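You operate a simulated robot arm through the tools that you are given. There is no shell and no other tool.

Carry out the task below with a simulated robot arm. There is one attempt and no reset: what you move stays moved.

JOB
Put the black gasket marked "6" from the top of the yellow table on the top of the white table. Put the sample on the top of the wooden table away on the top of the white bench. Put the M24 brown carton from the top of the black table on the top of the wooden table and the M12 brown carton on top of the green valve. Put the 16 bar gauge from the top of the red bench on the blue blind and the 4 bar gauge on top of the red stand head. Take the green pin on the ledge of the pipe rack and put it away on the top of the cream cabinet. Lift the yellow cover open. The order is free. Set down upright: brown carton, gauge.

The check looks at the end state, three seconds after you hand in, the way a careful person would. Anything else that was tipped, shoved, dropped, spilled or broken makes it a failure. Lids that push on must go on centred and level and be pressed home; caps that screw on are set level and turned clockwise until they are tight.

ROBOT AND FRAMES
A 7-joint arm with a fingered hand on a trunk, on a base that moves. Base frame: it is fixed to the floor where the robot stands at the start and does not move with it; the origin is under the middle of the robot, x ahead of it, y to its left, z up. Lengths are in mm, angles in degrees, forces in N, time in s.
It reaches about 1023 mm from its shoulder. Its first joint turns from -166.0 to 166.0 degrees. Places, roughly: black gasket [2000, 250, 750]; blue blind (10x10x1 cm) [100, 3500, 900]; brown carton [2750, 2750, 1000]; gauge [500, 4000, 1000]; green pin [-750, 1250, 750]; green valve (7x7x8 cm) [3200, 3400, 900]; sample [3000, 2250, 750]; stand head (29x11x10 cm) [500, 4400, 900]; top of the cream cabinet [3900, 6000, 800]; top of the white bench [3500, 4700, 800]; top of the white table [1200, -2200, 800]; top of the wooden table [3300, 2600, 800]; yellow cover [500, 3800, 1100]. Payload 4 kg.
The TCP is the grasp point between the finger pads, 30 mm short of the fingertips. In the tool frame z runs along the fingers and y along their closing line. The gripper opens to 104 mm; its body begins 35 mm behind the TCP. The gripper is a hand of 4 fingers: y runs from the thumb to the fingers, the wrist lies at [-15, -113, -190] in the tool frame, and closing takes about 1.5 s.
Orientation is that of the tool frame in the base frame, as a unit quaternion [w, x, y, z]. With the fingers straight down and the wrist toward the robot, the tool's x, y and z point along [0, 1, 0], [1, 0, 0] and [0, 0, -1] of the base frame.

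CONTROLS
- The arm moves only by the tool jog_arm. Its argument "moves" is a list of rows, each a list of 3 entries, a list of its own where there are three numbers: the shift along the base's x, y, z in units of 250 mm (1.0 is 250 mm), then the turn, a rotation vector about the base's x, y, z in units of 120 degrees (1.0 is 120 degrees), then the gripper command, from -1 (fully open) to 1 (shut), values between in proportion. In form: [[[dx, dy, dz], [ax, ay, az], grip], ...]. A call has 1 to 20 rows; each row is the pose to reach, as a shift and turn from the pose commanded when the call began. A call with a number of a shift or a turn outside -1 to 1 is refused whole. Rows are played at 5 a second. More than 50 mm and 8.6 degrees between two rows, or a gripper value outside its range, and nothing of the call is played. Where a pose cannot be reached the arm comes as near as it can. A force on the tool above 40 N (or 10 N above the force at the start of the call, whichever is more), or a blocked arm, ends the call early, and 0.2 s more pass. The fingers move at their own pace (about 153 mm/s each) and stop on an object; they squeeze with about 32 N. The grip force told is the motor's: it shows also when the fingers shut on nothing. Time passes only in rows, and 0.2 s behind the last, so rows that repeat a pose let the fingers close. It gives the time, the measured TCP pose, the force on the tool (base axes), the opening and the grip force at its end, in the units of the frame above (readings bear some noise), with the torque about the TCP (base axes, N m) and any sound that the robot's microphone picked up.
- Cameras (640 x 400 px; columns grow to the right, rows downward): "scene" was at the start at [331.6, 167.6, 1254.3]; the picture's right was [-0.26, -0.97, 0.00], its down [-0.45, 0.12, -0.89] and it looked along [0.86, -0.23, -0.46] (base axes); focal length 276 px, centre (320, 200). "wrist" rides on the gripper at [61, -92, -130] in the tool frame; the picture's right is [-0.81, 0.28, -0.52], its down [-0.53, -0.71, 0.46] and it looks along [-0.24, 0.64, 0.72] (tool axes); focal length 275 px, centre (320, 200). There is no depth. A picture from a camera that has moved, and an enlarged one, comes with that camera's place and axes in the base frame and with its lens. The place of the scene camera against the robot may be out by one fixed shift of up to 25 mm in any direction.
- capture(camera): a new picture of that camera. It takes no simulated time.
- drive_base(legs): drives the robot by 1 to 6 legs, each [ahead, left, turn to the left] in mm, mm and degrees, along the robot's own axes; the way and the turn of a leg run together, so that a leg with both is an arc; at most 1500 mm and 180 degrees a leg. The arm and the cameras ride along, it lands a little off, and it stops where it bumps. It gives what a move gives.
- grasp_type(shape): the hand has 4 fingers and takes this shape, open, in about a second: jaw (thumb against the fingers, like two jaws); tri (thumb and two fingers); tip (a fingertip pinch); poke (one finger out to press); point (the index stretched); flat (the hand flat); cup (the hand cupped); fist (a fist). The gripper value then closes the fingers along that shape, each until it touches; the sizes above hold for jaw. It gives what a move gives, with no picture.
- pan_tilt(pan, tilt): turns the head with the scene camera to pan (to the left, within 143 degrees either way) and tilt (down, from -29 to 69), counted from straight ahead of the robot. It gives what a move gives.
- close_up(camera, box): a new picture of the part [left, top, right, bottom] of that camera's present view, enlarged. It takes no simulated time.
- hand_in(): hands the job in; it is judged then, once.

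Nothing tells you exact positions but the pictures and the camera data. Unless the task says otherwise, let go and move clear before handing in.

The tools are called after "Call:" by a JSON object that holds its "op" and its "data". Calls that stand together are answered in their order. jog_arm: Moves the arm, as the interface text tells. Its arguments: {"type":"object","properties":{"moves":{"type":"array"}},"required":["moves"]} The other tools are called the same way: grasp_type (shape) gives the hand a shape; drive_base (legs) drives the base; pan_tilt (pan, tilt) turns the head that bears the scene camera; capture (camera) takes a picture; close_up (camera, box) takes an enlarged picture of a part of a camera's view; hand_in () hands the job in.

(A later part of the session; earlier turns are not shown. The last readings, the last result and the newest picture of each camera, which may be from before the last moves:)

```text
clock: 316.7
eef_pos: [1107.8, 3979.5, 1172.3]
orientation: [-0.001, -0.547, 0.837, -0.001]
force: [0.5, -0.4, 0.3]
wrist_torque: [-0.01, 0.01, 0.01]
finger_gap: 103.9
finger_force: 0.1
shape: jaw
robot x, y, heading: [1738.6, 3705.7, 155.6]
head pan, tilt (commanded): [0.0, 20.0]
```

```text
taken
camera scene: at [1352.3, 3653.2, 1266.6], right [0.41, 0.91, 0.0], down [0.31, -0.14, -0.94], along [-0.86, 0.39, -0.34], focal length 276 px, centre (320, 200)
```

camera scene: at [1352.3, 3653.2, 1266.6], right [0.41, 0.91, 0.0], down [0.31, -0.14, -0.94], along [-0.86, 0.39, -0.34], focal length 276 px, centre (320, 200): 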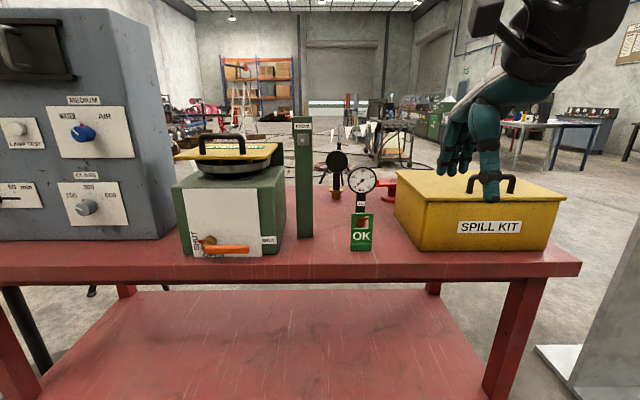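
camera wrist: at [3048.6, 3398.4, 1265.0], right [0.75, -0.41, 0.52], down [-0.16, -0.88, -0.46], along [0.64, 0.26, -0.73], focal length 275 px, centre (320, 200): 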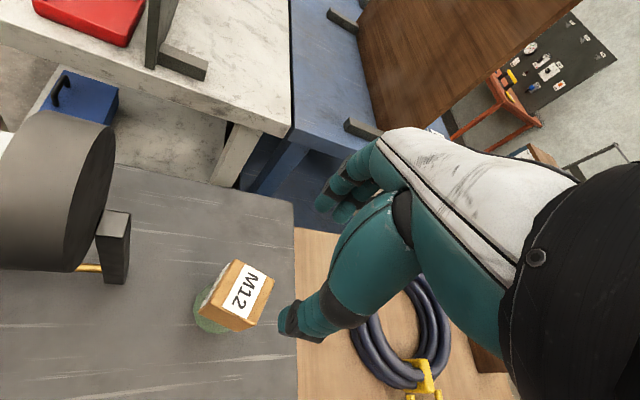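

I see a green valve box with a yellow cover and handle, gauges behind a green post, an "OK" tag, and a yellow spill kit. I'll zoom in to understand the details.

Call:
{"op": "close_up", "data": {"camera": "scene", "box": [150, 110, 310, 270]}}

Call:
{"op": "close_up", "data": {"camera": "scene", "box": [280, 110, 440, 270]}}

Call:
{"op": "pan_tilt", "data": {"pan": 0, "tilt": 40}}

Call:
{"op": "capture", "data": {"camera": "scene"}}

Call:
{"op": "capture", "data": {"camera": "wrist"}}

```text
2.50 times, centred on (230, 190) of scene
camera zoom: at [1352.3, 3653.2, 1266.6], right [0.41, 0.91, 0.0], down [0.31, -0.14, -0.94], along [-0.86, 0.39, -0.34], focal length 691 px, centre (545, 225)
```

zoom: 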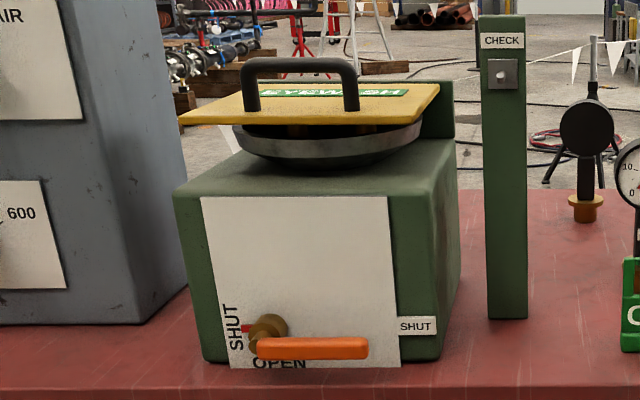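

```text
2.50 times, centred on (360, 190) of scene
camera zoom: at [1352.3, 3653.2, 1266.6], right [0.41, 0.91, 0.0], down [0.31, -0.14, -0.94], along [-0.86, 0.39, -0.34], focal length 691 px, centre (220, 225)
```

zoom: 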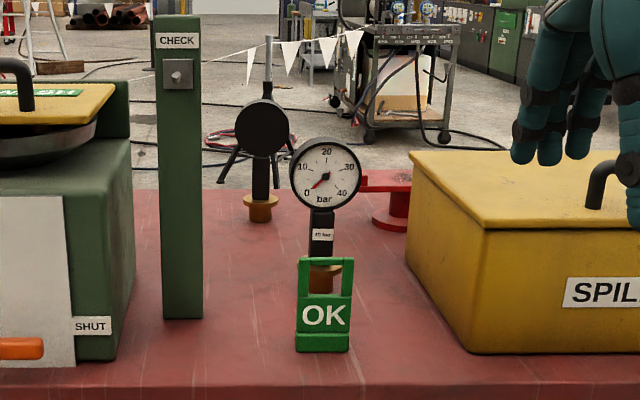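

```text
clock: 317.5
eef_pos: [1107.7, 3980.0, 1171.7]
orientation: [-0.001, -0.547, 0.837, 0.0]
force: [1.2, 0.0, -0.5]
wrist_torque: [-0.01, 0.01, -0.01]
finger_gap: 103.7
finger_force: 0.1
shape: jaw
robot x, y, heading: [1736.9, 3700.5, 155.7]
head pan, tilt (commanded): [0.0, 40.0]
```

```text
taken
camera scene: at [1359.7, 3649.9, 1235.4], right [0.41, 0.91, 0.0], down [0.58, -0.27, -0.77], along [-0.7, 0.32, -0.64], focal length 276 px, centre (320, 200)
```

scene: 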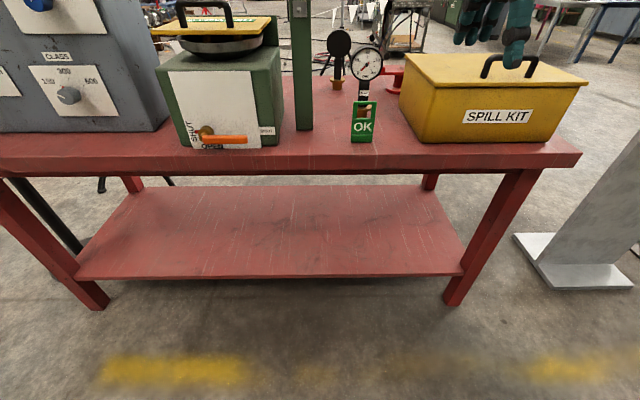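

```text
taken
camera wrist: at [1167.1, 3887.9, 1301.4], right [0.07, 0.85, 0.52], down [0.87, 0.2, -0.46], along [-0.49, 0.48, -0.72], focal length 275 px, centre (320, 200)
```

wrist: 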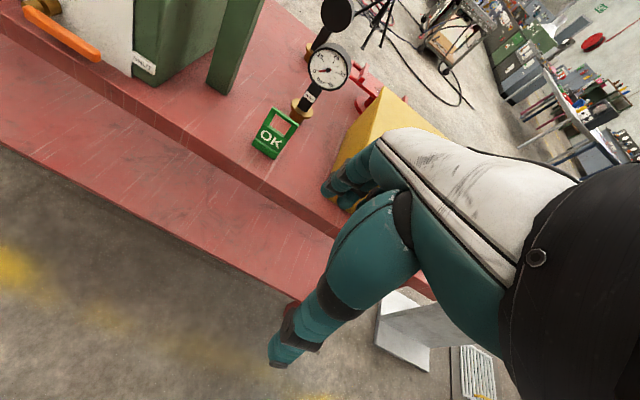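

The front gauge reads 0–40 bar, so the 16 bar and 4 bar ones must be others, partly hidden. I'll slide along the bench to look behind the boxes from both sides.

Call:
{"op": "drive_base", "data": {"legs": [[0, -700, 0]]}}

Call:
{"op": "pan_tilt", "data": {"pan": 35, "tilt": 20}}

Call:
{"op": "capture", "data": {"camera": "scene"}}

Call:
{"op": "close_up", "data": {"camera": "scene", "box": [200, 110, 440, 260]}}

```text
clock: 321.4
eef_pos: [1402.4, 4621.8, 1172.1]
orientation: [-0.001, -0.542, 0.84, -0.001]
force: [0.2, 0.7, -1.3]
wrist_torque: [0.03, -0.02, -0.05]
finger_gap: 103.9
finger_force: 0.0
shape: jaw
robot x, y, heading: [2029.3, 4342.6, 154.9]
head pan, tilt (commanded): [0.0, 40.0]
```

```text
clock: 322.4
eef_pos: [1403.7, 4622.6, 1172.0]
orientation: [-0.001, -0.541, 0.841, 0.0]
force: [0.1, 0.6, 0.1]
wrist_torque: [-0.03, 0.02, -0.02]
finger_gap: 103.8
finger_force: 0.1
shape: jaw
robot x, y, heading: [2028.1, 4342.2, 154.8]
head pan, tilt (commanded): [35.0, 20.0]
```

```text
taken
camera scene: at [1636.7, 4237.5, 1266.7], right [-0.17, 0.98, 0.0], down [0.34, 0.06, -0.94], along [-0.93, -0.16, -0.34], focal length 276 px, centre (320, 200)
```

scene: 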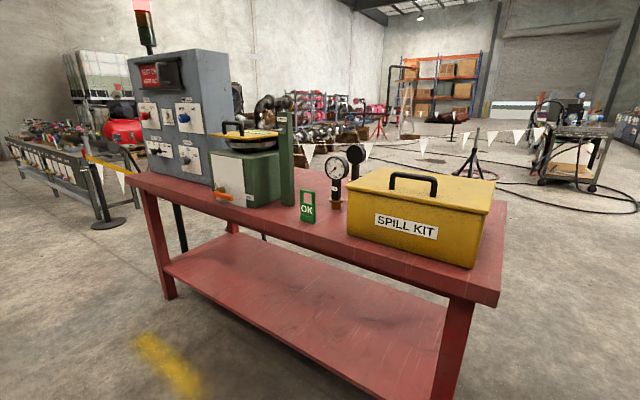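

```text
2.67 times, centred on (320, 185) of scene
camera zoom: at [1636.7, 4237.5, 1266.7], right [-0.17, 0.98, 0.0], down [0.34, 0.06, -0.94], along [-0.93, -0.16, -0.34], focal length 737 px, centre (320, 240)
```

zoom: 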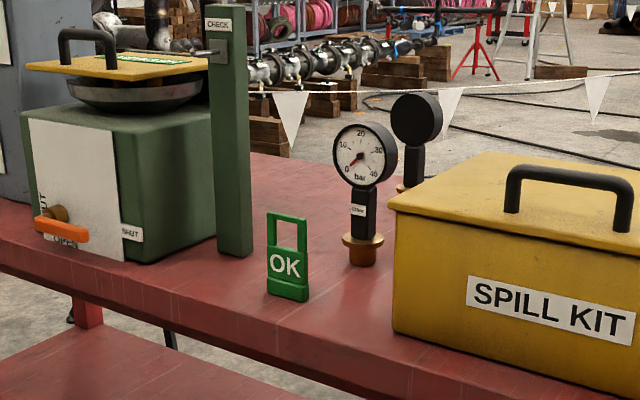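

The gap to get behind this bench is too narrow, so I'll work from the front. I'll raise the hand, move in front of the gauge area, and use the wrist camera from above.

Call:
{"op": "jog_arm", "data": {"moves": [[[0, 0, 0.16], [0, 0, 0], -1], [[0, 0, 0.32], [0, 0, 0], -1], [[0, 0, 0.4], [0, 0, 0], -1]]}}

Call:
{"op": "drive_base", "data": {"legs": [[0, 700, 0], [300, 0, 0]]}}

Call:
{"op": "pan_tilt", "data": {"pan": 0, "tilt": 35}}

Call:
{"op": "capture", "data": {"camera": "scene"}}

Call:
{"op": "capture", "data": {"camera": "wrist"}}

```text
clock: 323.2
eef_pos: [1403.7, 4621.8, 1269.5]
orientation: [0.0, -0.542, 0.841, 0.0]
force: [-1.0, 0.0, 0.5]
wrist_torque: [0.02, -0.02, -0.01]
finger_gap: 104.0
finger_force: 0.0
shape: jaw
robot x, y, heading: [2030.1, 4341.9, 154.9]
head pan, tilt (commanded): [35.0, 20.0]
```

```text
clock: 328.7
eef_pos: [831.8, 4110.8, 1269.5]
orientation: [-0.001, -0.535, 0.845, 0.0]
force: [0.1, 0.6, -0.3]
wrist_torque: [0.05, -0.02, -0.02]
finger_gap: 103.8
finger_force: 0.0
shape: jaw
robot x, y, heading: [1452.3, 3822.3, 154.3]
head pan, tilt (commanded): [35.0, 20.0]
```

```text
clock: 329.7
eef_pos: [833.2, 4110.7, 1268.6]
orientation: [-0.001, -0.536, 0.844, 0.0]
force: [0.2, 1.4, 0.4]
wrist_torque: [0.04, 0.02, -0.02]
finger_gap: 103.7
finger_force: 0.1
shape: jaw
robot x, y, heading: [1455.5, 3819.1, 154.1]
head pan, tilt (commanded): [0.0, 35.0]
```

```text
taken
camera scene: at [1072.2, 3776.6, 1242.9], right [0.44, 0.9, 0.0], down [0.52, -0.25, -0.82], along [-0.74, 0.36, -0.57], focal length 276 px, centre (320, 200)
```

scene: 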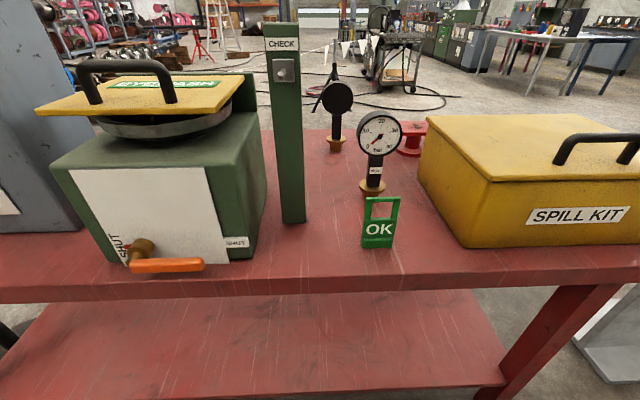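

```text
taken
camera wrist: at [889.3, 4017.7, 1399.8], right [0.1, 0.85, 0.52], down [0.87, 0.18, -0.46], along [-0.48, 0.5, -0.72], focal length 275 px, centre (320, 200)
```

wrist: 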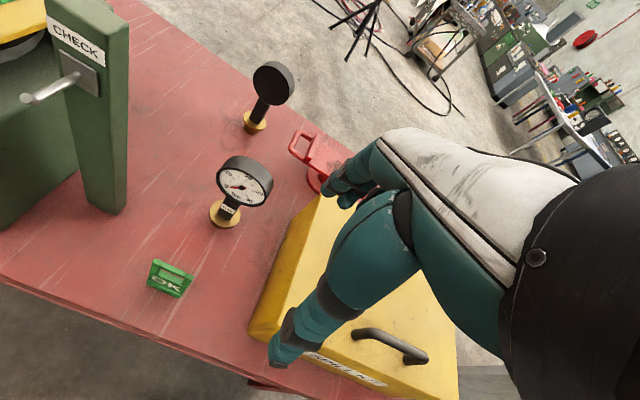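

Now I can see two gauges, one facing me and one facing away, plus a red object behind the spill kit. I'll zoom in on the labels.

Call:
{"op": "close_up", "data": {"camera": "scene", "box": [310, 80, 430, 200]}}

Call:
{"op": "close_up", "data": {"camera": "wrist", "box": [190, 50, 350, 230]}}

```text
3.33 times, centred on (370, 140) of scene
camera zoom: at [1072.2, 3776.6, 1242.9], right [0.44, 0.9, 0.0], down [0.52, -0.25, -0.82], along [-0.74, 0.36, -0.57], focal length 921 px, centre (153, 400)
```

zoom: 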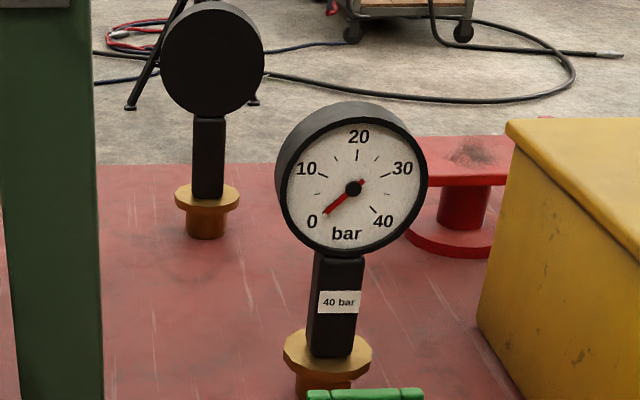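

```text
2.22 times, centred on (270, 140) of wrist
camera zoom: at [889.3, 4017.7, 1399.8], right [0.1, 0.85, 0.52], down [0.87, 0.18, -0.46], along [-0.48, 0.5, -0.72], focal length 612 px, centre (431, 333)
```

zoom: 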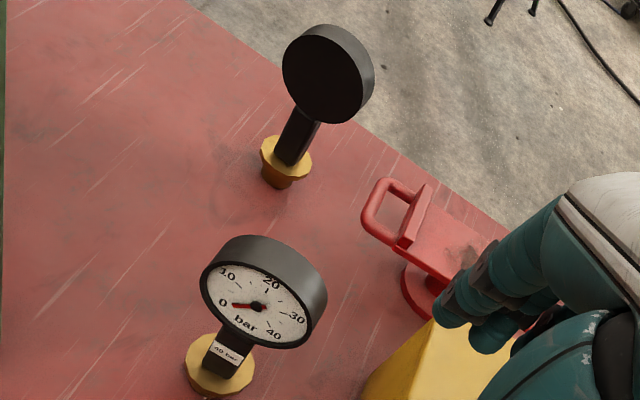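

The front one is 40 bar, which isn't wanted, and the one behind faces away. I'll raise the hand and pan the wrist camera left to see behind the green box.

Call:
{"op": "jog_arm", "data": {"moves": [[[0, 0, 0.16], [0, 0, 0], -1], [[-0.12, -0.12, 0.24], [0, 0, 0], -1], [[-0.25, -0.25, 0.24], [0, 0, 0], -1], [[-0.38, -0.38, 0.24], [0, 0, 0], -1], [[-0.51, -0.5, 0.24], [0, 0, 0], -1], [[-0.64, -0.62, 0.24], [0, 0, 0], -1], [[-0.78, -0.72, 0.24], [0, 0, 0], -1], [[-0.78, -0.72, 0.24], [0, 0, 0], -1]]}}

Call:
{"op": "capture", "data": {"camera": "wrist"}}

Call:
{"op": "capture", "data": {"camera": "scene"}}

```text
clock: 331.5
eef_pos: [638.3, 3929.6, 1332.3]
orientation: [-0.001, -0.535, 0.845, 0.0]
force: [0.1, 0.4, 0.0]
wrist_torque: [-0.02, 0.02, 0.01]
finger_gap: 104.1
finger_force: 0.0
shape: jaw
robot x, y, heading: [1450.0, 3819.9, 153.9]
head pan, tilt (commanded): [0.0, 35.0]
```

```text
taken
camera wrist: at [694.1, 3837.7, 1462.6], right [0.1, 0.85, 0.52], down [0.87, 0.18, -0.46], along [-0.48, 0.5, -0.72], focal length 275 px, centre (320, 200)
```

wrist: 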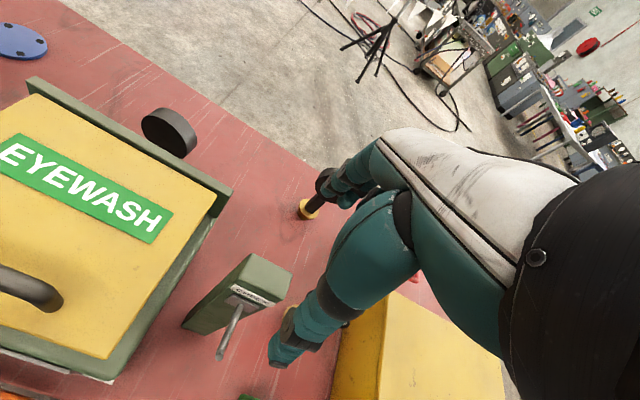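

```text
taken
camera scene: at [1072.3, 3776.5, 1242.9], right [0.44, 0.9, 0.0], down [0.52, -0.25, -0.82], along [-0.74, 0.36, -0.57], focal length 276 px, centre (320, 200)
```

scene: 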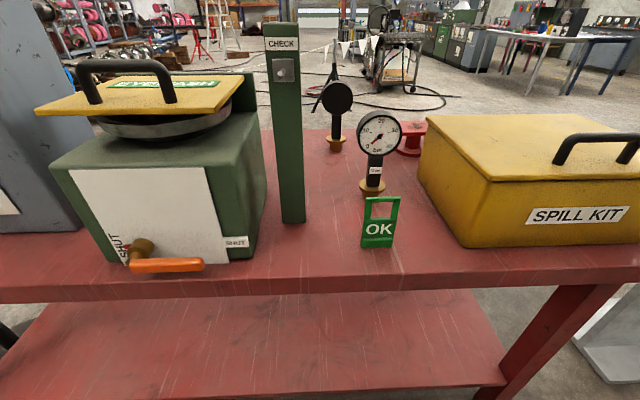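

Now I see a third gauge right behind the green box and the blue blind disc at the far-left back. Both remaining gauges face away, so I'll pick one up and read it. First I'll bring the hand back to the right and move the base closer.

Call:
{"op": "jog_arm", "data": {"moves": [[[0.08, 0.16, 0], [0, 0, 0], -1], [[0.16, 0.33, 0], [0, 0, 0], -1], [[0.24, 0.5, 0], [0, 0, 0], -1], [[0.33, 0.68, 0], [0, 0, 0], -1], [[0.43, 0.86, 0], [0, 0, 0], -1], [[0.45, 0.9, 0], [0, 0, 0], -1]]}}

Call:
{"op": "drive_base", "data": {"legs": [[0, 250, 1], [150, 0, 0]]}}

Call:
{"op": "pan_tilt", "data": {"pan": -10, "tilt": 30}}

Call:
{"op": "capture", "data": {"camera": "scene"}}

Call:
{"op": "capture", "data": {"camera": "wrist"}}

```text
refused: row 4 steps farther than a row can; nothing moved
```

```text
clock: 334.4
eef_pos: [391.6, 3748.3, 1332.5]
orientation: [0.0, -0.542, 0.84, 0.0]
force: [-0.2, -0.4, -0.1]
wrist_torque: [0.02, 0.02, 0.01]
finger_gap: 103.7
finger_force: 0.1
shape: jaw
robot x, y, heading: [1209.5, 3649.2, 154.9]
head pan, tilt (commanded): [0.0, 35.0]
```

```text
clock: 335.1
eef_pos: [391.4, 3749.1, 1332.8]
orientation: [-0.001, -0.542, 0.841, 0.0]
force: [0.8, -0.7, -0.7]
wrist_torque: [0.0, 0.0, 0.0]
finger_gap: 103.5
finger_force: 0.0
shape: jaw
robot x, y, heading: [1209.4, 3650.9, 155.3]
head pan, tilt (commanded): [-10.0, 30.0]
```

```text
taken
camera scene: at [833.9, 3615.2, 1250.6], right [0.57, 0.82, 0.0], down [0.41, -0.29, -0.87], along [-0.71, 0.5, -0.5], focal length 276 px, centre (320, 200)
```

scene: 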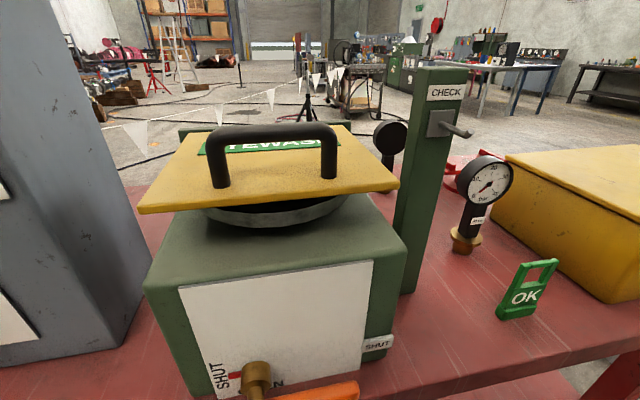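

```text
taken
camera wrist: at [449.4, 3656.2, 1462.5], right [0.08, 0.85, 0.52], down [0.87, 0.19, -0.46], along [-0.49, 0.49, -0.72], focal length 275 px, centre (320, 200)
```

wrist: 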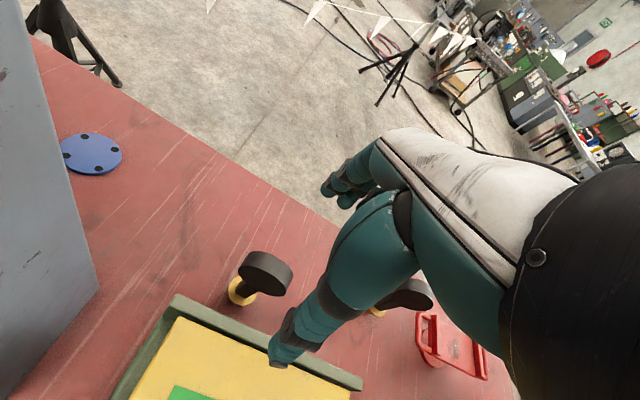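

That first arm move was refused for step size, so only the base moved, but everything is clear. The wrist now sees the blue blind, both back gauges and the red stand head, so I'll zoom in.

Call:
{"op": "close_up", "data": {"camera": "wrist", "box": [200, 230, 330, 330]}}

Call:
{"op": "close_up", "data": {"camera": "wrist", "box": [30, 100, 160, 200]}}

Call:
{"op": "close_up", "data": {"camera": "wrist", "box": [360, 260, 500, 390]}}

```text
4.00 times, centred on (265, 280) of wrist
camera zoom: at [449.4, 3656.2, 1462.5], right [0.08, 0.85, 0.52], down [0.87, 0.19, -0.46], along [-0.49, 0.49, -0.72], focal length 1101 px, centre (540, -120)
```

zoom: 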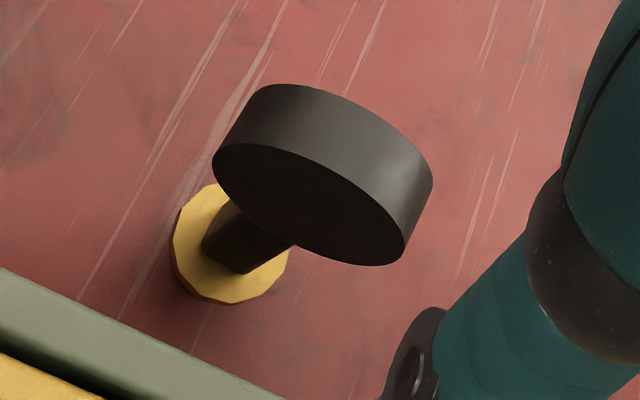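

```text
4.00 times, centred on (95, 150) of wrist
camera zoom: at [449.4, 3656.2, 1462.5], right [0.08, 0.85, 0.52], down [0.87, 0.19, -0.46], along [-0.49, 0.49, -0.72], focal length 1101 px, centre (1220, 400)
```

zoom: 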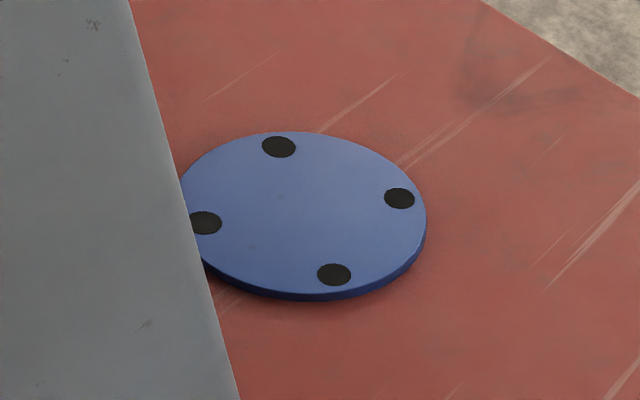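

```text
3.08 times, centred on (430, 325) of wrist
camera zoom: at [449.4, 3656.2, 1462.5], right [0.08, 0.85, 0.52], down [0.87, 0.19, -0.46], along [-0.49, 0.49, -0.72], focal length 847 px, centre (-18, -185)
```

zoom: 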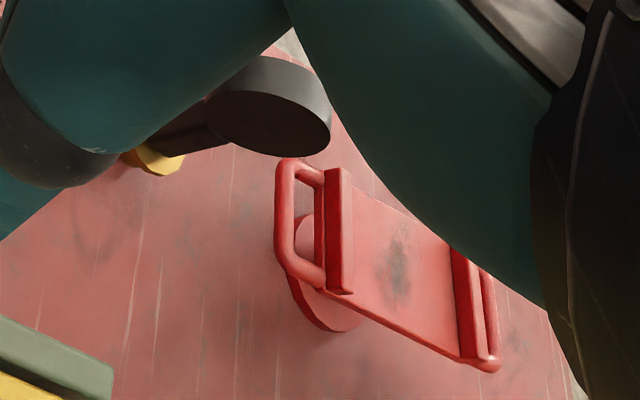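

I need accurate heights here, so I'll lower the hand 120 mm for a second wrist view of the same objects.

Call:
{"op": "jog_arm", "data": {"moves": [[[0, 0, -0.16], [0, 0, 0], -1], [[0, 0, -0.32], [0, 0, 0], -1], [[0, 0, -0.48], [0, 0, 0], -1], [[0, 0, -0.48], [0, 0, 0], -1]]}}

Call:
{"op": "capture", "data": {"camera": "wrist"}}

Call:
{"op": "close_up", "data": {"camera": "wrist", "box": [180, 230, 340, 380]}}

Call:
{"op": "close_up", "data": {"camera": "wrist", "box": [0, 70, 130, 170]}}

```text
clock: 336.1
eef_pos: [390.5, 3747.3, 1211.8]
orientation: [-0.001, -0.542, 0.841, 0.0]
force: [-0.7, 0.5, 0.6]
wrist_torque: [0.02, 0.02, 0.0]
finger_gap: 103.7
finger_force: 0.0
shape: jaw
robot x, y, heading: [1207.1, 3651.9, 155.0]
head pan, tilt (commanded): [-10.0, 30.0]
```

```text
taken
camera wrist: at [448.2, 3655.0, 1342.3], right [0.08, 0.85, 0.52], down [0.87, 0.19, -0.46], along [-0.49, 0.49, -0.72], focal length 275 px, centre (320, 200)
```

wrist: 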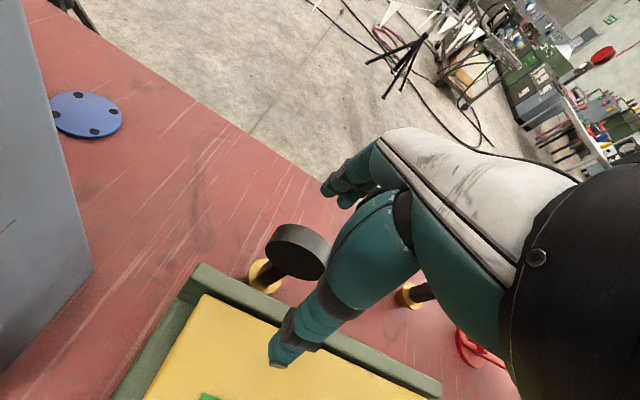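

```text
2.67 times, centred on (260, 305) of wrist
camera zoom: at [448.2, 3655.0, 1342.3], right [0.08, 0.85, 0.52], down [0.87, 0.19, -0.46], along [-0.49, 0.49, -0.72], focal length 734 px, centre (480, -80)
```

zoom: 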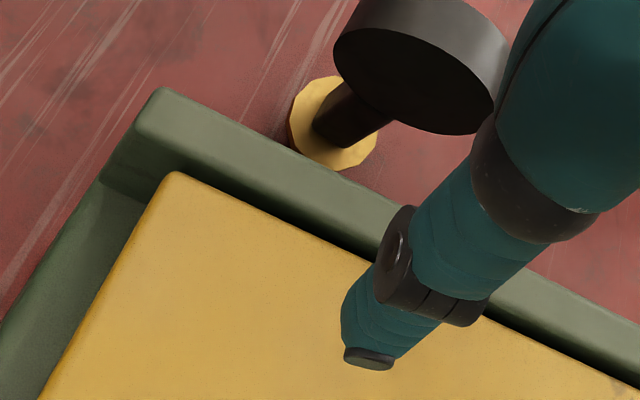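

```text
4.00 times, centred on (65, 120) of wrist
camera zoom: at [448.2, 3655.0, 1342.3], right [0.08, 0.85, 0.52], down [0.87, 0.19, -0.46], along [-0.49, 0.49, -0.72], focal length 1101 px, centre (1340, 520)
```

zoom: 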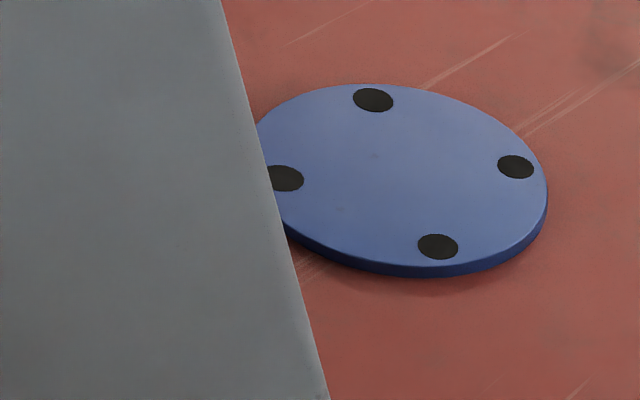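

Triangulated: the bench top is at z≈846, the blind's centre at (54, 3513), and gauge A's dial at (320, 3831, 1020), about 38 mm thick and squared with the bench. I'll move over gauge A and lower partway, checking clearance to the green hinge plate (top z≈1141).

Call:
{"op": "jog_arm", "data": {"moves": [[[-0.1, 0.11, 0], [0, 0, 0], -1], [[-0.2, 0.23, 0], [0, 0, 0], -1], [[-0.284, 0.335, 0], [0, 0, 0], -1], [[-0.284, 0.335, -0.14], [0, 0, 0], -1], [[-0.284, 0.335, -0.28], [0, 0, 0], -1], [[-0.284, 0.335, -0.28], [0, 0, 0], -1]]}}

Call:
{"op": "capture", "data": {"camera": "wrist"}}

Call:
{"op": "capture", "data": {"camera": "scene"}}

```text
clock: 337.5
eef_pos: [322.1, 3833.6, 1141.0]
orientation: [-0.001, -0.542, 0.84, 0.0]
force: [0.4, -0.8, 0.2]
wrist_torque: [-0.04, -0.01, 0.02]
finger_gap: 103.8
finger_force: 0.1
shape: jaw
robot x, y, heading: [1205.9, 3649.5, 155.0]
head pan, tilt (commanded): [-10.0, 30.0]
```

```text
taken
camera wrist: at [379.6, 3740.1, 1271.7], right [0.08, 0.85, 0.52], down [0.87, 0.19, -0.46], along [-0.49, 0.49, -0.72], focal length 275 px, centre (320, 200)
```

wrist: 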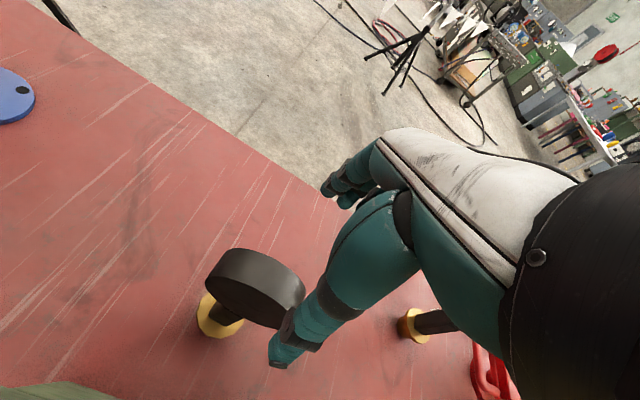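

```text
taken
camera scene: at [833.9, 3615.3, 1250.6], right [0.57, 0.82, 0.0], down [0.41, -0.29, -0.87], along [-0.71, 0.5, -0.5], focal length 276 px, centre (320, 200)
```

scene: 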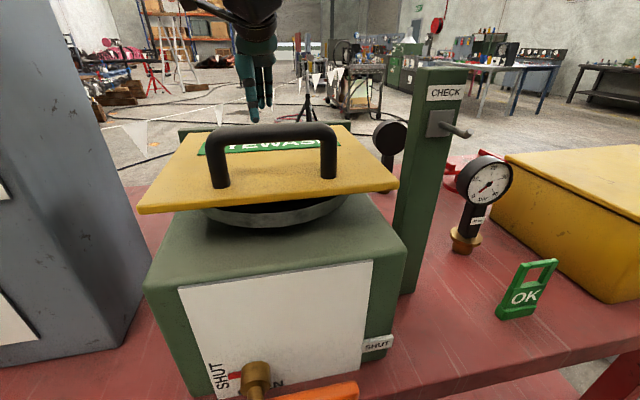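

Call:
{"op": "close_up", "data": {"camera": "wrist", "box": [190, 230, 330, 360]}}

```text
3.08 times, centred on (260, 295) of wrist
camera zoom: at [379.6, 3740.1, 1271.7], right [0.08, 0.85, 0.52], down [0.87, 0.19, -0.46], along [-0.49, 0.49, -0.72], focal length 847 px, centre (505, -92)
```

zoom: 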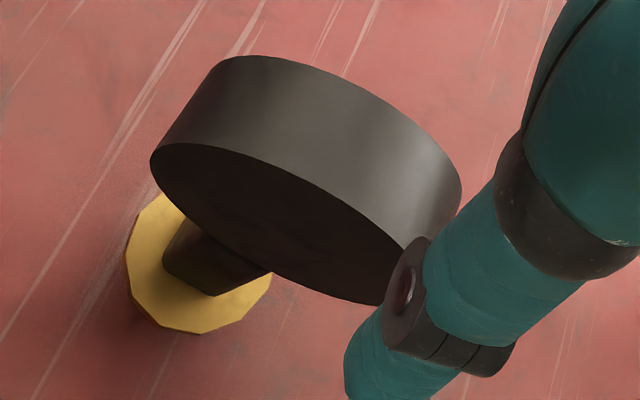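

The dial is about 25 mm thick and its centre is (325, 3827). I'll nudge over and descend slowly to grip its upper half.

Call:
{"op": "jog_arm", "data": {"moves": [[[0.01, -0.024, 0], [0, 0, 0], -1], [[0.01, -0.024, -0.1], [0, 0, 0], -1], [[0.01, -0.024, -0.2], [0, 0, 0], -1], [[0.01, -0.024, -0.2], [0, 0, 0], -1]]}}

Call:
{"op": "capture", "data": {"camera": "wrist"}}

Call:
{"op": "close_up", "data": {"camera": "scene", "box": [140, 0, 400, 200]}}

```text
clock: 338.5
eef_pos: [323.9, 3827.5, 1091.8]
orientation: [-0.001, -0.542, 0.84, 0.0]
force: [0.7, -0.8, 0.0]
wrist_torque: [-0.01, -0.02, 0.04]
finger_gap: 103.8
finger_force: 0.0
shape: jaw
robot x, y, heading: [1204.2, 3654.2, 155.2]
head pan, tilt (commanded): [-10.0, 30.0]
```

```text
taken
camera wrist: at [381.9, 3734.6, 1222.5], right [0.08, 0.85, 0.52], down [0.87, 0.19, -0.46], along [-0.49, 0.49, -0.72], focal length 275 px, centre (320, 200)
```

wrist: 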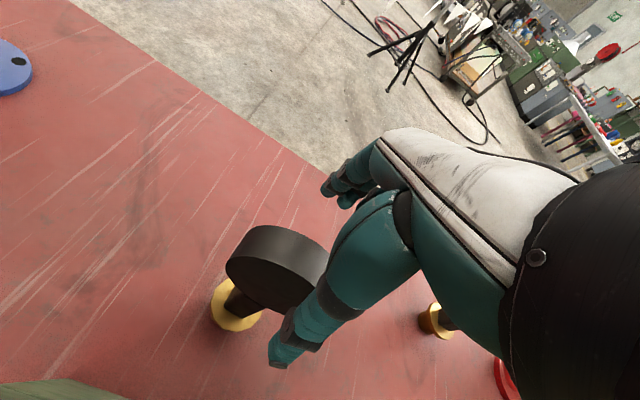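

```text
2.00 times, centred on (270, 100) of scene
camera zoom: at [833.9, 3615.2, 1250.6], right [0.57, 0.82, 0.0], down [0.41, -0.29, -0.87], along [-0.71, 0.5, -0.5], focal length 553 px, centre (420, 400)
```

zoom: 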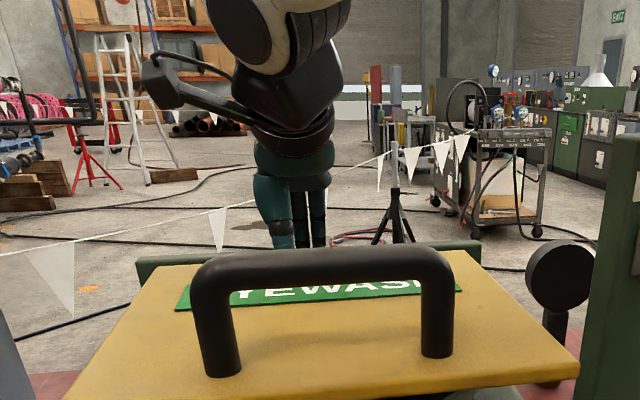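

There's plenty of room between the wrist and the hinge plate. I'll go down to z≈1056 and close.

Call:
{"op": "jog_arm", "data": {"moves": [[[0, 0, -0.08], [0, 0, 0], -1], [[0, 0, -0.144], [0, 0, 0], -1], [[0, 0, -0.144], [0, 0, 0], -1], [[0, 0, -0.144], [0, 0, 0], 0], [[0, 0, -0.144], [0, 0, 0], 0.4], [[0, 0, -0.144], [0, 0, 0], 0.7], [[0, 0, -0.144], [0, 0, 0], 1], [[0, 0, -0.144], [0, 0, 0], 1], [[0, 0, -0.144], [0, 0, 0], 1], [[0, 0, -0.144], [0, 0, 0], 1], [[0, 0, -0.144], [0, 0, 0], 1], [[0, 0, -0.144], [0, 0, 0], 1]]}}

Call:
{"op": "capture", "data": {"camera": "wrist"}}

Call:
{"op": "close_up", "data": {"camera": "scene", "box": [140, 0, 400, 200]}}

```text
clock: 341.1
eef_pos: [323.3, 3826.6, 1055.0]
orientation: [0.0, -0.541, 0.841, -0.001]
force: [0.2, 0.5, -1.1]
wrist_torque: [0.03, 0.01, 0.0]
finger_gap: 21.4
finger_force: 31.9
shape: jaw
robot x, y, heading: [1208.8, 3653.1, 155.0]
head pan, tilt (commanded): [-10.0, 30.0]
```

```text
taken
camera wrist: at [381.4, 3734.3, 1185.2], right [0.08, 0.85, 0.52], down [0.87, 0.19, -0.46], along [-0.49, 0.49, -0.72], focal length 275 px, centre (320, 200)
```

wrist: 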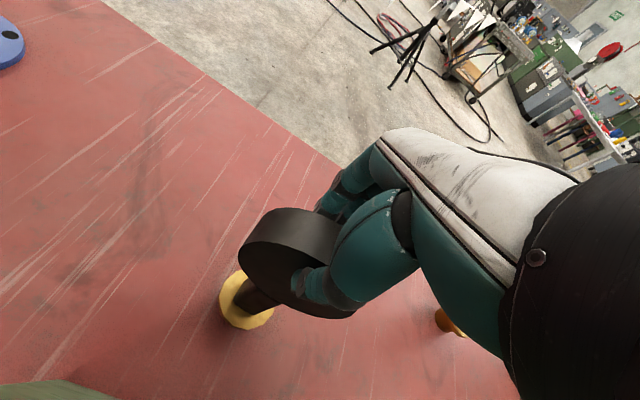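

```text
2.00 times, centred on (270, 100) of scene
camera zoom: at [833.9, 3615.2, 1250.6], right [0.57, 0.82, 0.0], down [0.41, -0.29, -0.87], along [-0.71, 0.5, -0.5], focal length 553 px, centre (420, 400)
```

zoom: 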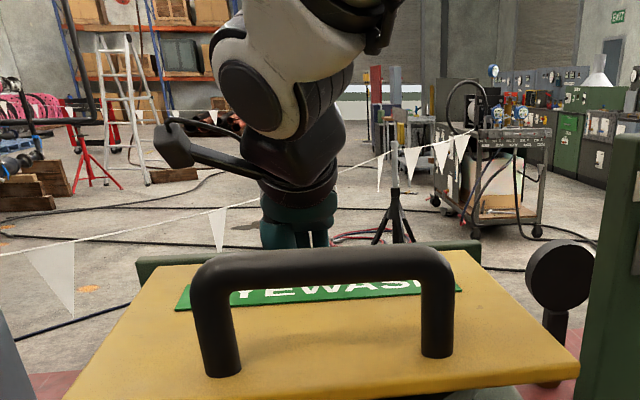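

The dial is gripped. I'll lift the gauge straight up, then carry it right, around the post, to read its face.

Call:
{"op": "jog_arm", "data": {"moves": [[[0, 0, 0.03], [0, 0, 0], 1], [[0, 0, 0.1], [0, 0, 0], 1], [[0, 0, 0.25], [0, 0, 0], 1], [[0, 0, 0.42], [0, 0, 0], 1], [[0, 0, 0.6], [0, 0, 0], 1], [[0, 0, 0.78], [0, 0, 0], 1], [[0, 0, 0.96], [0, 0, 0], 1], [[0, 0, 1.0], [0, 0, 0], 1], [[0, 0, 1.0], [0, 0, 0], 1]]}}

Call:
{"op": "capture", "data": {"camera": "wrist"}}

Call:
{"op": "capture", "data": {"camera": "scene"}}

```text
clock: 343.1
eef_pos: [322.3, 3826.4, 1305.8]
orientation: [0.001, -0.541, 0.841, 0.0]
force: [-0.3, 0.3, -6.1]
wrist_torque: [-0.05, 0.0, -0.01]
finger_gap: 21.2
finger_force: 32.2
shape: jaw
robot x, y, heading: [1207.1, 3649.8, 154.7]
head pan, tilt (commanded): [-10.0, 30.0]
```

```text
taken
camera wrist: at [380.3, 3732.9, 1435.3], right [0.08, 0.85, 0.52], down [0.87, 0.19, -0.46], along [-0.49, 0.49, -0.73], focal length 275 px, centre (320, 200)
```

wrist: 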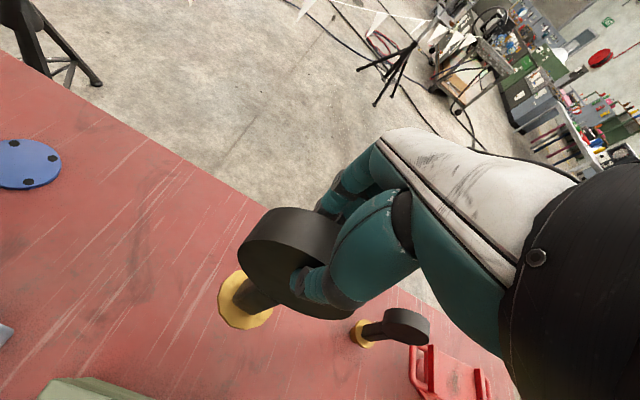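

```text
taken
camera scene: at [833.7, 3615.3, 1250.5], right [0.57, 0.82, 0.0], down [0.41, -0.29, -0.87], along [-0.71, 0.5, -0.5], focal length 276 px, centre (320, 200)
```

scene: 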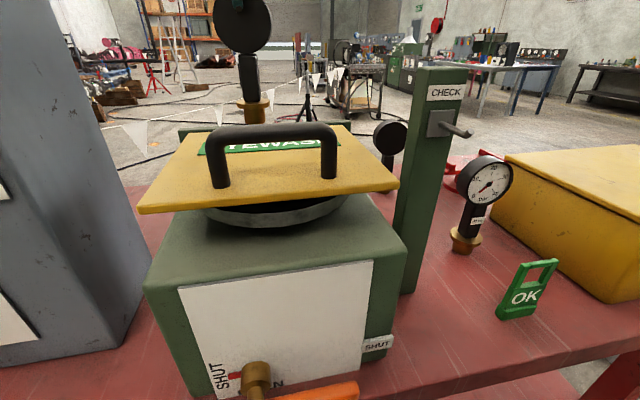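

Gauge A hangs upright. I'll carry it to the right above gauge B, then toward me, to rotate it and read the dial.

Call:
{"op": "jog_arm", "data": {"moves": [[[0.075, 0.16, 0.02], [0, 0, 0], 1], [[0.15, 0.32, 0.04], [0, 0, 0], 1], [[0.225, 0.48, 0.06], [0, 0, 0], 1], [[0.3, 0.64, 0.06], [0, 0, 0], 1], [[0.375, 0.8, 0.06], [0, 0, 0], 1], [[0.45, 0.96, 0.06], [0, 0, 0], 1], [[0.45, 0.96, 0.06], [0, 0, 0], 1]]}}

Call:
{"op": "jog_arm", "data": {"moves": [[[0.06, 0.13, 0], [0, 0, 0], 1], [[0.12, 0.26, 0], [0, 0, 0], 1], [[0.17, 0.36, 0], [0, 0, 0], 1], [[0.34, 0.28, 0], [0, 0, 0], 1], [[0.5, 0.2, 0], [0, 0, 0], 1], [[0.66, 0.12, 0], [0, 0, 0], 1], [[0.82, 0.05, 0], [0, 0, 0], 1], [[0.98, -0.02, 0], [0, 0, 0], 1], [[0.98, -0.02, 0], [0, 0, 0], 1]]}}

Call:
{"op": "pan_tilt", "data": {"pan": -45, "tilt": 10}}

Call:
{"op": "capture", "data": {"camera": "scene"}}

```text
clock: 344.7
eef_pos: [438.5, 4070.6, 1317.4]
orientation: [-0.001, -0.542, 0.84, -0.001]
force: [-0.9, 0.0, -5.8]
wrist_torque: [-0.03, 0.01, 0.02]
finger_gap: 21.3
finger_force: 31.9
shape: jaw
robot x, y, heading: [1203.5, 3654.4, 154.8]
head pan, tilt (commanded): [-10.0, 30.0]
```

```text
clock: 346.7
eef_pos: [678.2, 4059.6, 1322.3]
orientation: [-0.001, -0.542, 0.84, -0.001]
force: [-0.3, -0.6, -5.6]
wrist_torque: [0.04, 0.0, 0.0]
finger_gap: 20.9
finger_force: 31.7
shape: jaw
robot x, y, heading: [1204.6, 3653.1, 154.9]
head pan, tilt (commanded): [-10.0, 30.0]
```

```text
clock: 347.7
eef_pos: [679.6, 4060.8, 1324.4]
orientation: [-0.001, -0.541, 0.841, 0.0]
force: [-0.1, -0.6, -6.6]
wrist_torque: [-0.01, 0.01, 0.02]
finger_gap: 21.4
finger_force: 32.1
shape: jaw
robot x, y, heading: [1207.3, 3650.8, 154.9]
head pan, tilt (commanded): [-45.0, 10.0]
```

```text
taken
camera scene: at [876.1, 3650.8, 1282.9], right [0.94, 0.34, 0.0], down [0.06, -0.16, -0.98], along [-0.34, 0.93, -0.17], focal length 276 px, centre (320, 200)
```

scene: 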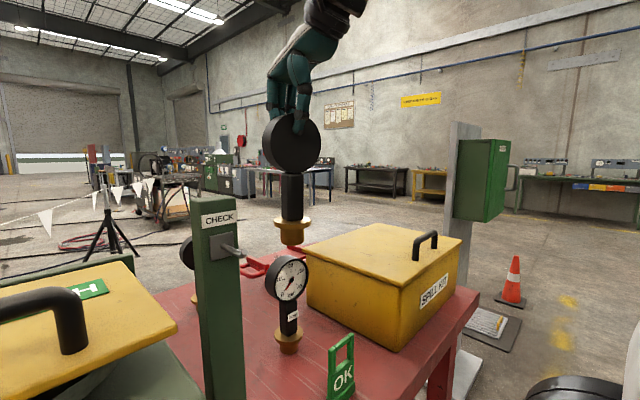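

The gauge is above the 40 bar one with clearance. I'll rotate the hand about 110° so its face turns toward my camera.

Call:
{"op": "jog_arm", "data": {"moves": [[[0, 0, 0.02], [0, 0, 0.07], 1], [[0, 0, 0.04], [0, 0, 0.14], 1], [[0, 0, 0.04], [0, 0, 0.21], 1], [[0, 0, 0.04], [0, 0, 0.28], 1], [[0, 0, 0.04], [0, 0, 0.35], 1], [[0, 0, 0.04], [0, 0, 0.42], 1], [[0, 0, 0.04], [0, 0, 0.49], 1], [[0, 0, 0.04], [0, 0, 0.56], 1], [[0, 0, 0.04], [0, 0, 0.63], 1], [[0, 0, 0.04], [0, 0, 0.7], 1], [[0, 0, 0.04], [0, 0, 0.77], 1], [[0, 0, 0.04], [0, 0, 0.84], 1], [[0, 0, 0.04], [0, 0, 0.9], 1], [[0, 0, 0.04], [0, 0, 0.9], 1]]}}

Call:
{"op": "capture", "data": {"camera": "scene"}}

Call:
{"op": "close_up", "data": {"camera": "scene", "box": [230, 80, 360, 260]}}

```text
clock: 350.7
eef_pos: [681.1, 4061.7, 1331.3]
orientation: [-0.001, 0.998, -0.055, 0.0]
force: [-0.4, 0.2, -5.8]
wrist_torque: [0.1, -0.06, 0.02]
finger_gap: 21.3
finger_force: 32.2
shape: jaw
robot x, y, heading: [1205.8, 3651.2, 155.1]
head pan, tilt (commanded): [-45.0, 10.0]
```

```text
taken
camera scene: at [876.1, 3650.8, 1282.9], right [0.94, 0.34, 0.0], down [0.06, -0.16, -0.98], along [-0.34, 0.93, -0.17], focal length 276 px, centre (320, 200)
```

scene: 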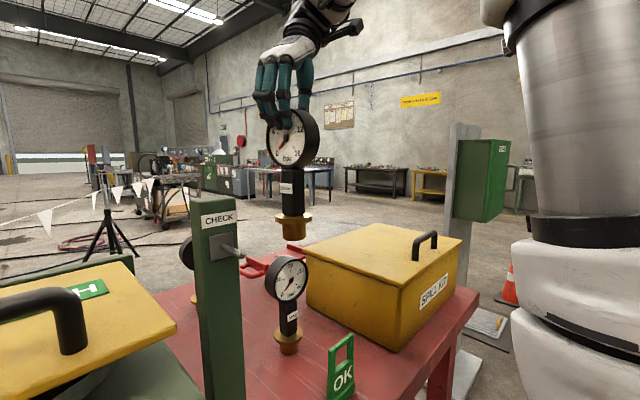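

```text
2.22 times, centred on (295, 170) of scene
camera zoom: at [876.1, 3650.8, 1282.9], right [0.94, 0.34, 0.0], down [0.06, -0.16, -0.98], along [-0.34, 0.93, -0.17], focal length 614 px, centre (376, 267)
```

zoom: 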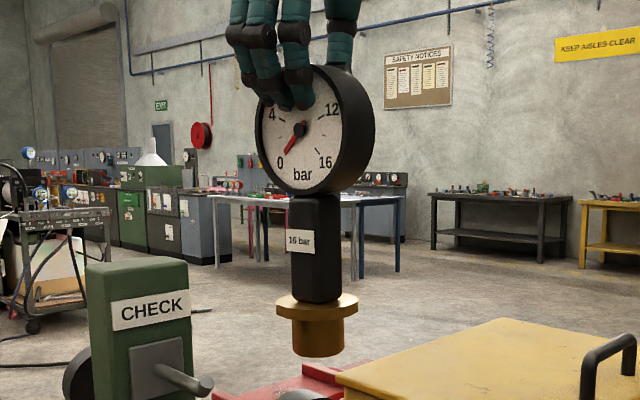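

Gauge A is the 16 bar one, so it goes on the blue blind. That spot sits behind the grey tower and is best reached from behind the bench, so I need to check a route around the bench end.

Call:
{"op": "pan_tilt", "data": {"pan": -75, "tilt": 20}}

Call:
{"op": "capture", "data": {"camera": "scene"}}

Call:
{"op": "pan_tilt", "data": {"pan": -30, "tilt": 12}}

Call:
{"op": "capture", "data": {"camera": "scene"}}

Call:
{"op": "capture", "data": {"camera": "wrist"}}

```text
clock: 351.6
eef_pos: [680.6, 4061.6, 1331.8]
orientation: [0.0, 0.998, -0.056, 0.001]
force: [-0.4, -0.5, -6.1]
wrist_torque: [0.03, -0.01, 0.0]
finger_gap: 21.2
finger_force: 31.8
shape: jaw
robot x, y, heading: [1207.8, 3649.1, 154.9]
head pan, tilt (commanded): [-75.0, 20.0]
```

```text
taken
camera scene: at [924.0, 3655.2, 1266.7], right [0.98, -0.17, 0.0], down [-0.06, -0.34, -0.94], along [0.16, 0.93, -0.34], focal length 276 px, centre (320, 200)
```

scene: 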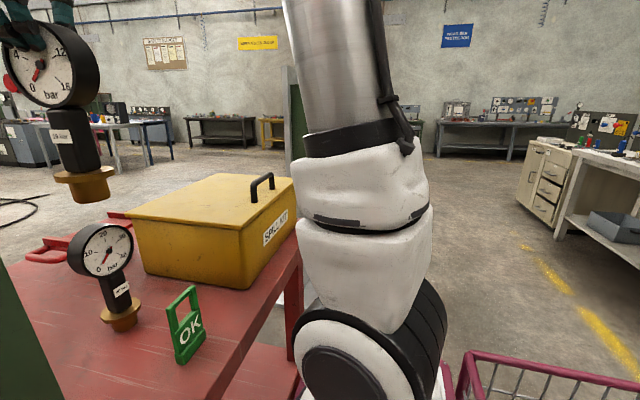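

```text
clock: 352.8
eef_pos: [679.9, 4062.4, 1331.9]
orientation: [0.0, 0.998, -0.056, 0.001]
force: [0.3, -0.2, -7.1]
wrist_torque: [0.01, -0.02, -0.01]
finger_gap: 21.5
finger_force: 31.9
shape: jaw
robot x, y, heading: [1208.3, 3649.7, 155.0]
head pan, tilt (commanded): [-30.0, 12.0]
```

```text
taken
camera scene: at [854.5, 3639.9, 1279.7], right [0.82, 0.57, 0.0], down [0.12, -0.17, -0.98], along [-0.56, 0.8, -0.21], focal length 276 px, centre (320, 200)
```

scene: 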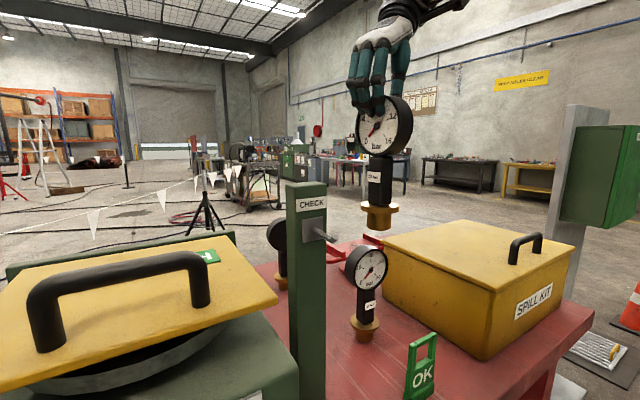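

```text
taken
camera wrist: at [750.6, 4147.2, 1461.6], right [-0.84, -0.18, 0.52], down [-0.45, 0.77, -0.46], along [-0.31, -0.61, -0.72], focal length 275 px, centre (320, 200)
```

wrist: 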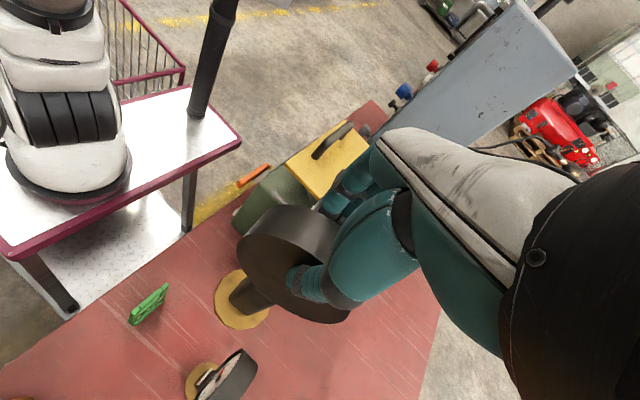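

I'll carry the 16 bar gauge around the far end of the bench. First I'll back into the aisle, turn, and drive up past the cone.

Call:
{"op": "drive_base", "data": {"legs": [[-420, 0, 0], [0, 0, -90]]}}

Call:
{"op": "pan_tilt", "data": {"pan": 30, "tilt": 15}}

Call:
{"op": "capture", "data": {"camera": "scene"}}

```text
clock: 359.3
eef_pos: [2018.1, 3989.8, 1331.8]
orientation: [-0.001, -0.661, 0.75, 0.0]
force: [0.3, -0.5, -5.7]
wrist_torque: [-0.03, -0.01, 0.01]
finger_gap: 21.5
finger_force: 31.9
shape: jaw
robot x, y, heading: [1602.2, 3465.5, 64.4]
head pan, tilt (commanded): [-30.0, 12.0]
```

```text
clock: 360.6
eef_pos: [2017.9, 3989.3, 1331.0]
orientation: [-0.001, -0.661, 0.75, -0.001]
force: [0.6, 0.2, -6.5]
wrist_torque: [0.01, 0.02, 0.02]
finger_gap: 21.1
finger_force: 31.8
shape: jaw
robot x, y, heading: [1596.9, 3469.9, 64.4]
head pan, tilt (commanded): [30.0, 15.0]
```

```text
taken
camera scene: at [1522.2, 3856.7, 1274.8], right [1.0, 0.07, 0.0], down [0.02, -0.26, -0.97], along [-0.07, 0.96, -0.26], focal length 276 px, centre (320, 200)
```

scene: 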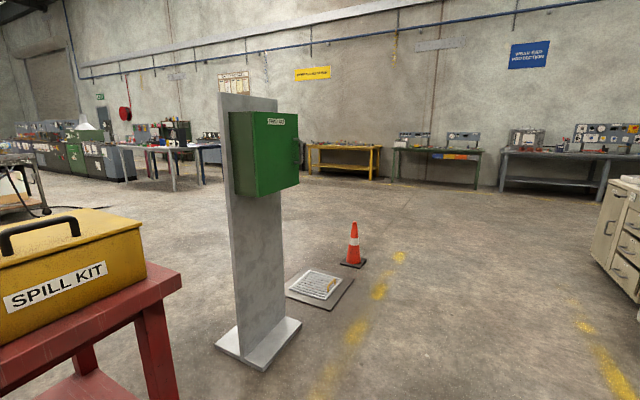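

The far end past the cone is open floor, so I'll drive up the aisle beyond the cone, then turn left.

Call:
{"op": "drive_base", "data": {"legs": [[0, 0, 0.6], [1500, 0, 0], [1500, 0, 0], [50, 0, 0]]}}

Call:
{"op": "drive_base", "data": {"legs": [[0, 0, 90]]}}

Call:
{"op": "pan_tilt", "data": {"pan": 0, "tilt": 15}}

Call:
{"op": "capture", "data": {"camera": "scene"}}

Call:
{"op": "pan_tilt", "data": {"pan": 60, "tilt": 15}}

Call:
{"op": "capture", "data": {"camera": "scene"}}

```text
clock: 375.7
eef_pos: [3270.7, 6740.4, 1331.2]
orientation: [0.0, -0.672, 0.74, -0.001]
force: [-0.1, -0.3, -5.6]
wrist_torque: [0.03, -0.01, 0.0]
finger_gap: 21.6
finger_force: 31.8
shape: jaw
robot x, y, heading: [2867.4, 6207.2, 66.1]
head pan, tilt (commanded): [30.0, 15.0]
```

```text
clock: 380.0
eef_pos: [2328.8, 6602.8, 1330.5]
orientation: [0.0, 0.999, -0.04, 0.001]
force: [1.0, 0.3, -6.7]
wrist_torque: [-0.01, -0.01, 0.01]
finger_gap: 21.4
finger_force: 31.8
shape: jaw
robot x, y, heading: [2872.2, 6209.2, 156.6]
head pan, tilt (commanded): [30.0, 15.0]
```

```text
clock: 380.9
eef_pos: [2330.3, 6602.3, 1330.9]
orientation: [0.001, 0.999, -0.04, 0.001]
force: [0.3, -0.3, -5.7]
wrist_torque: [0.02, 0.0, 0.01]
finger_gap: 21.5
finger_force: 32.0
shape: jaw
robot x, y, heading: [2870.1, 6206.8, 156.9]
head pan, tilt (commanded): [0.0, 15.0]
```

```text
taken
camera scene: at [2487.1, 6147.2, 1274.8], right [0.39, 0.92, 0.0], down [0.24, -0.1, -0.97], along [-0.89, 0.38, -0.26], focal length 276 px, centre (320, 200)
```

scene: 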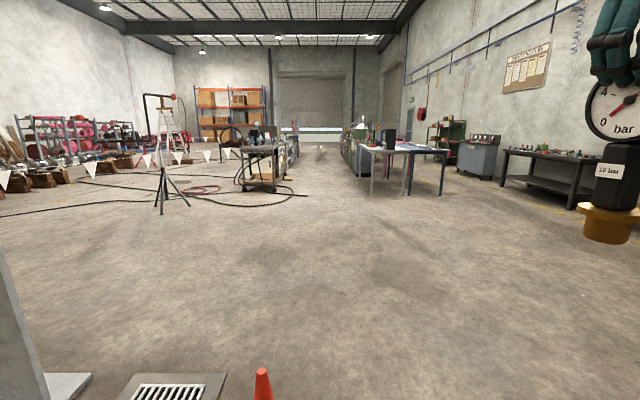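

```text
clock: 382.2
eef_pos: [2330.1, 6601.5, 1330.5]
orientation: [0.0, 0.999, -0.04, 0.001]
force: [0.2, -1.0, -6.1]
wrist_torque: [0.0, 0.01, -0.01]
finger_gap: 21.5
finger_force: 32.1
shape: jaw
robot x, y, heading: [2869.9, 6207.5, 156.7]
head pan, tilt (commanded): [60.0, 15.0]
```

```text
taken
camera scene: at [2498.0, 6054.5, 1274.8], right [-0.6, 0.8, 0.0], down [0.21, 0.15, -0.97], along [-0.77, -0.58, -0.26], focal length 276 px, centre (320, 200)
```

scene: 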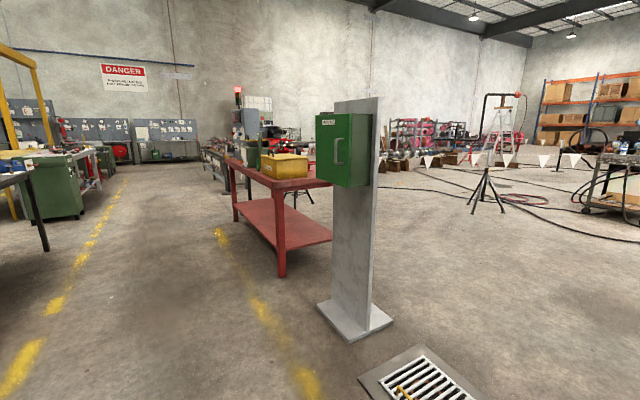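

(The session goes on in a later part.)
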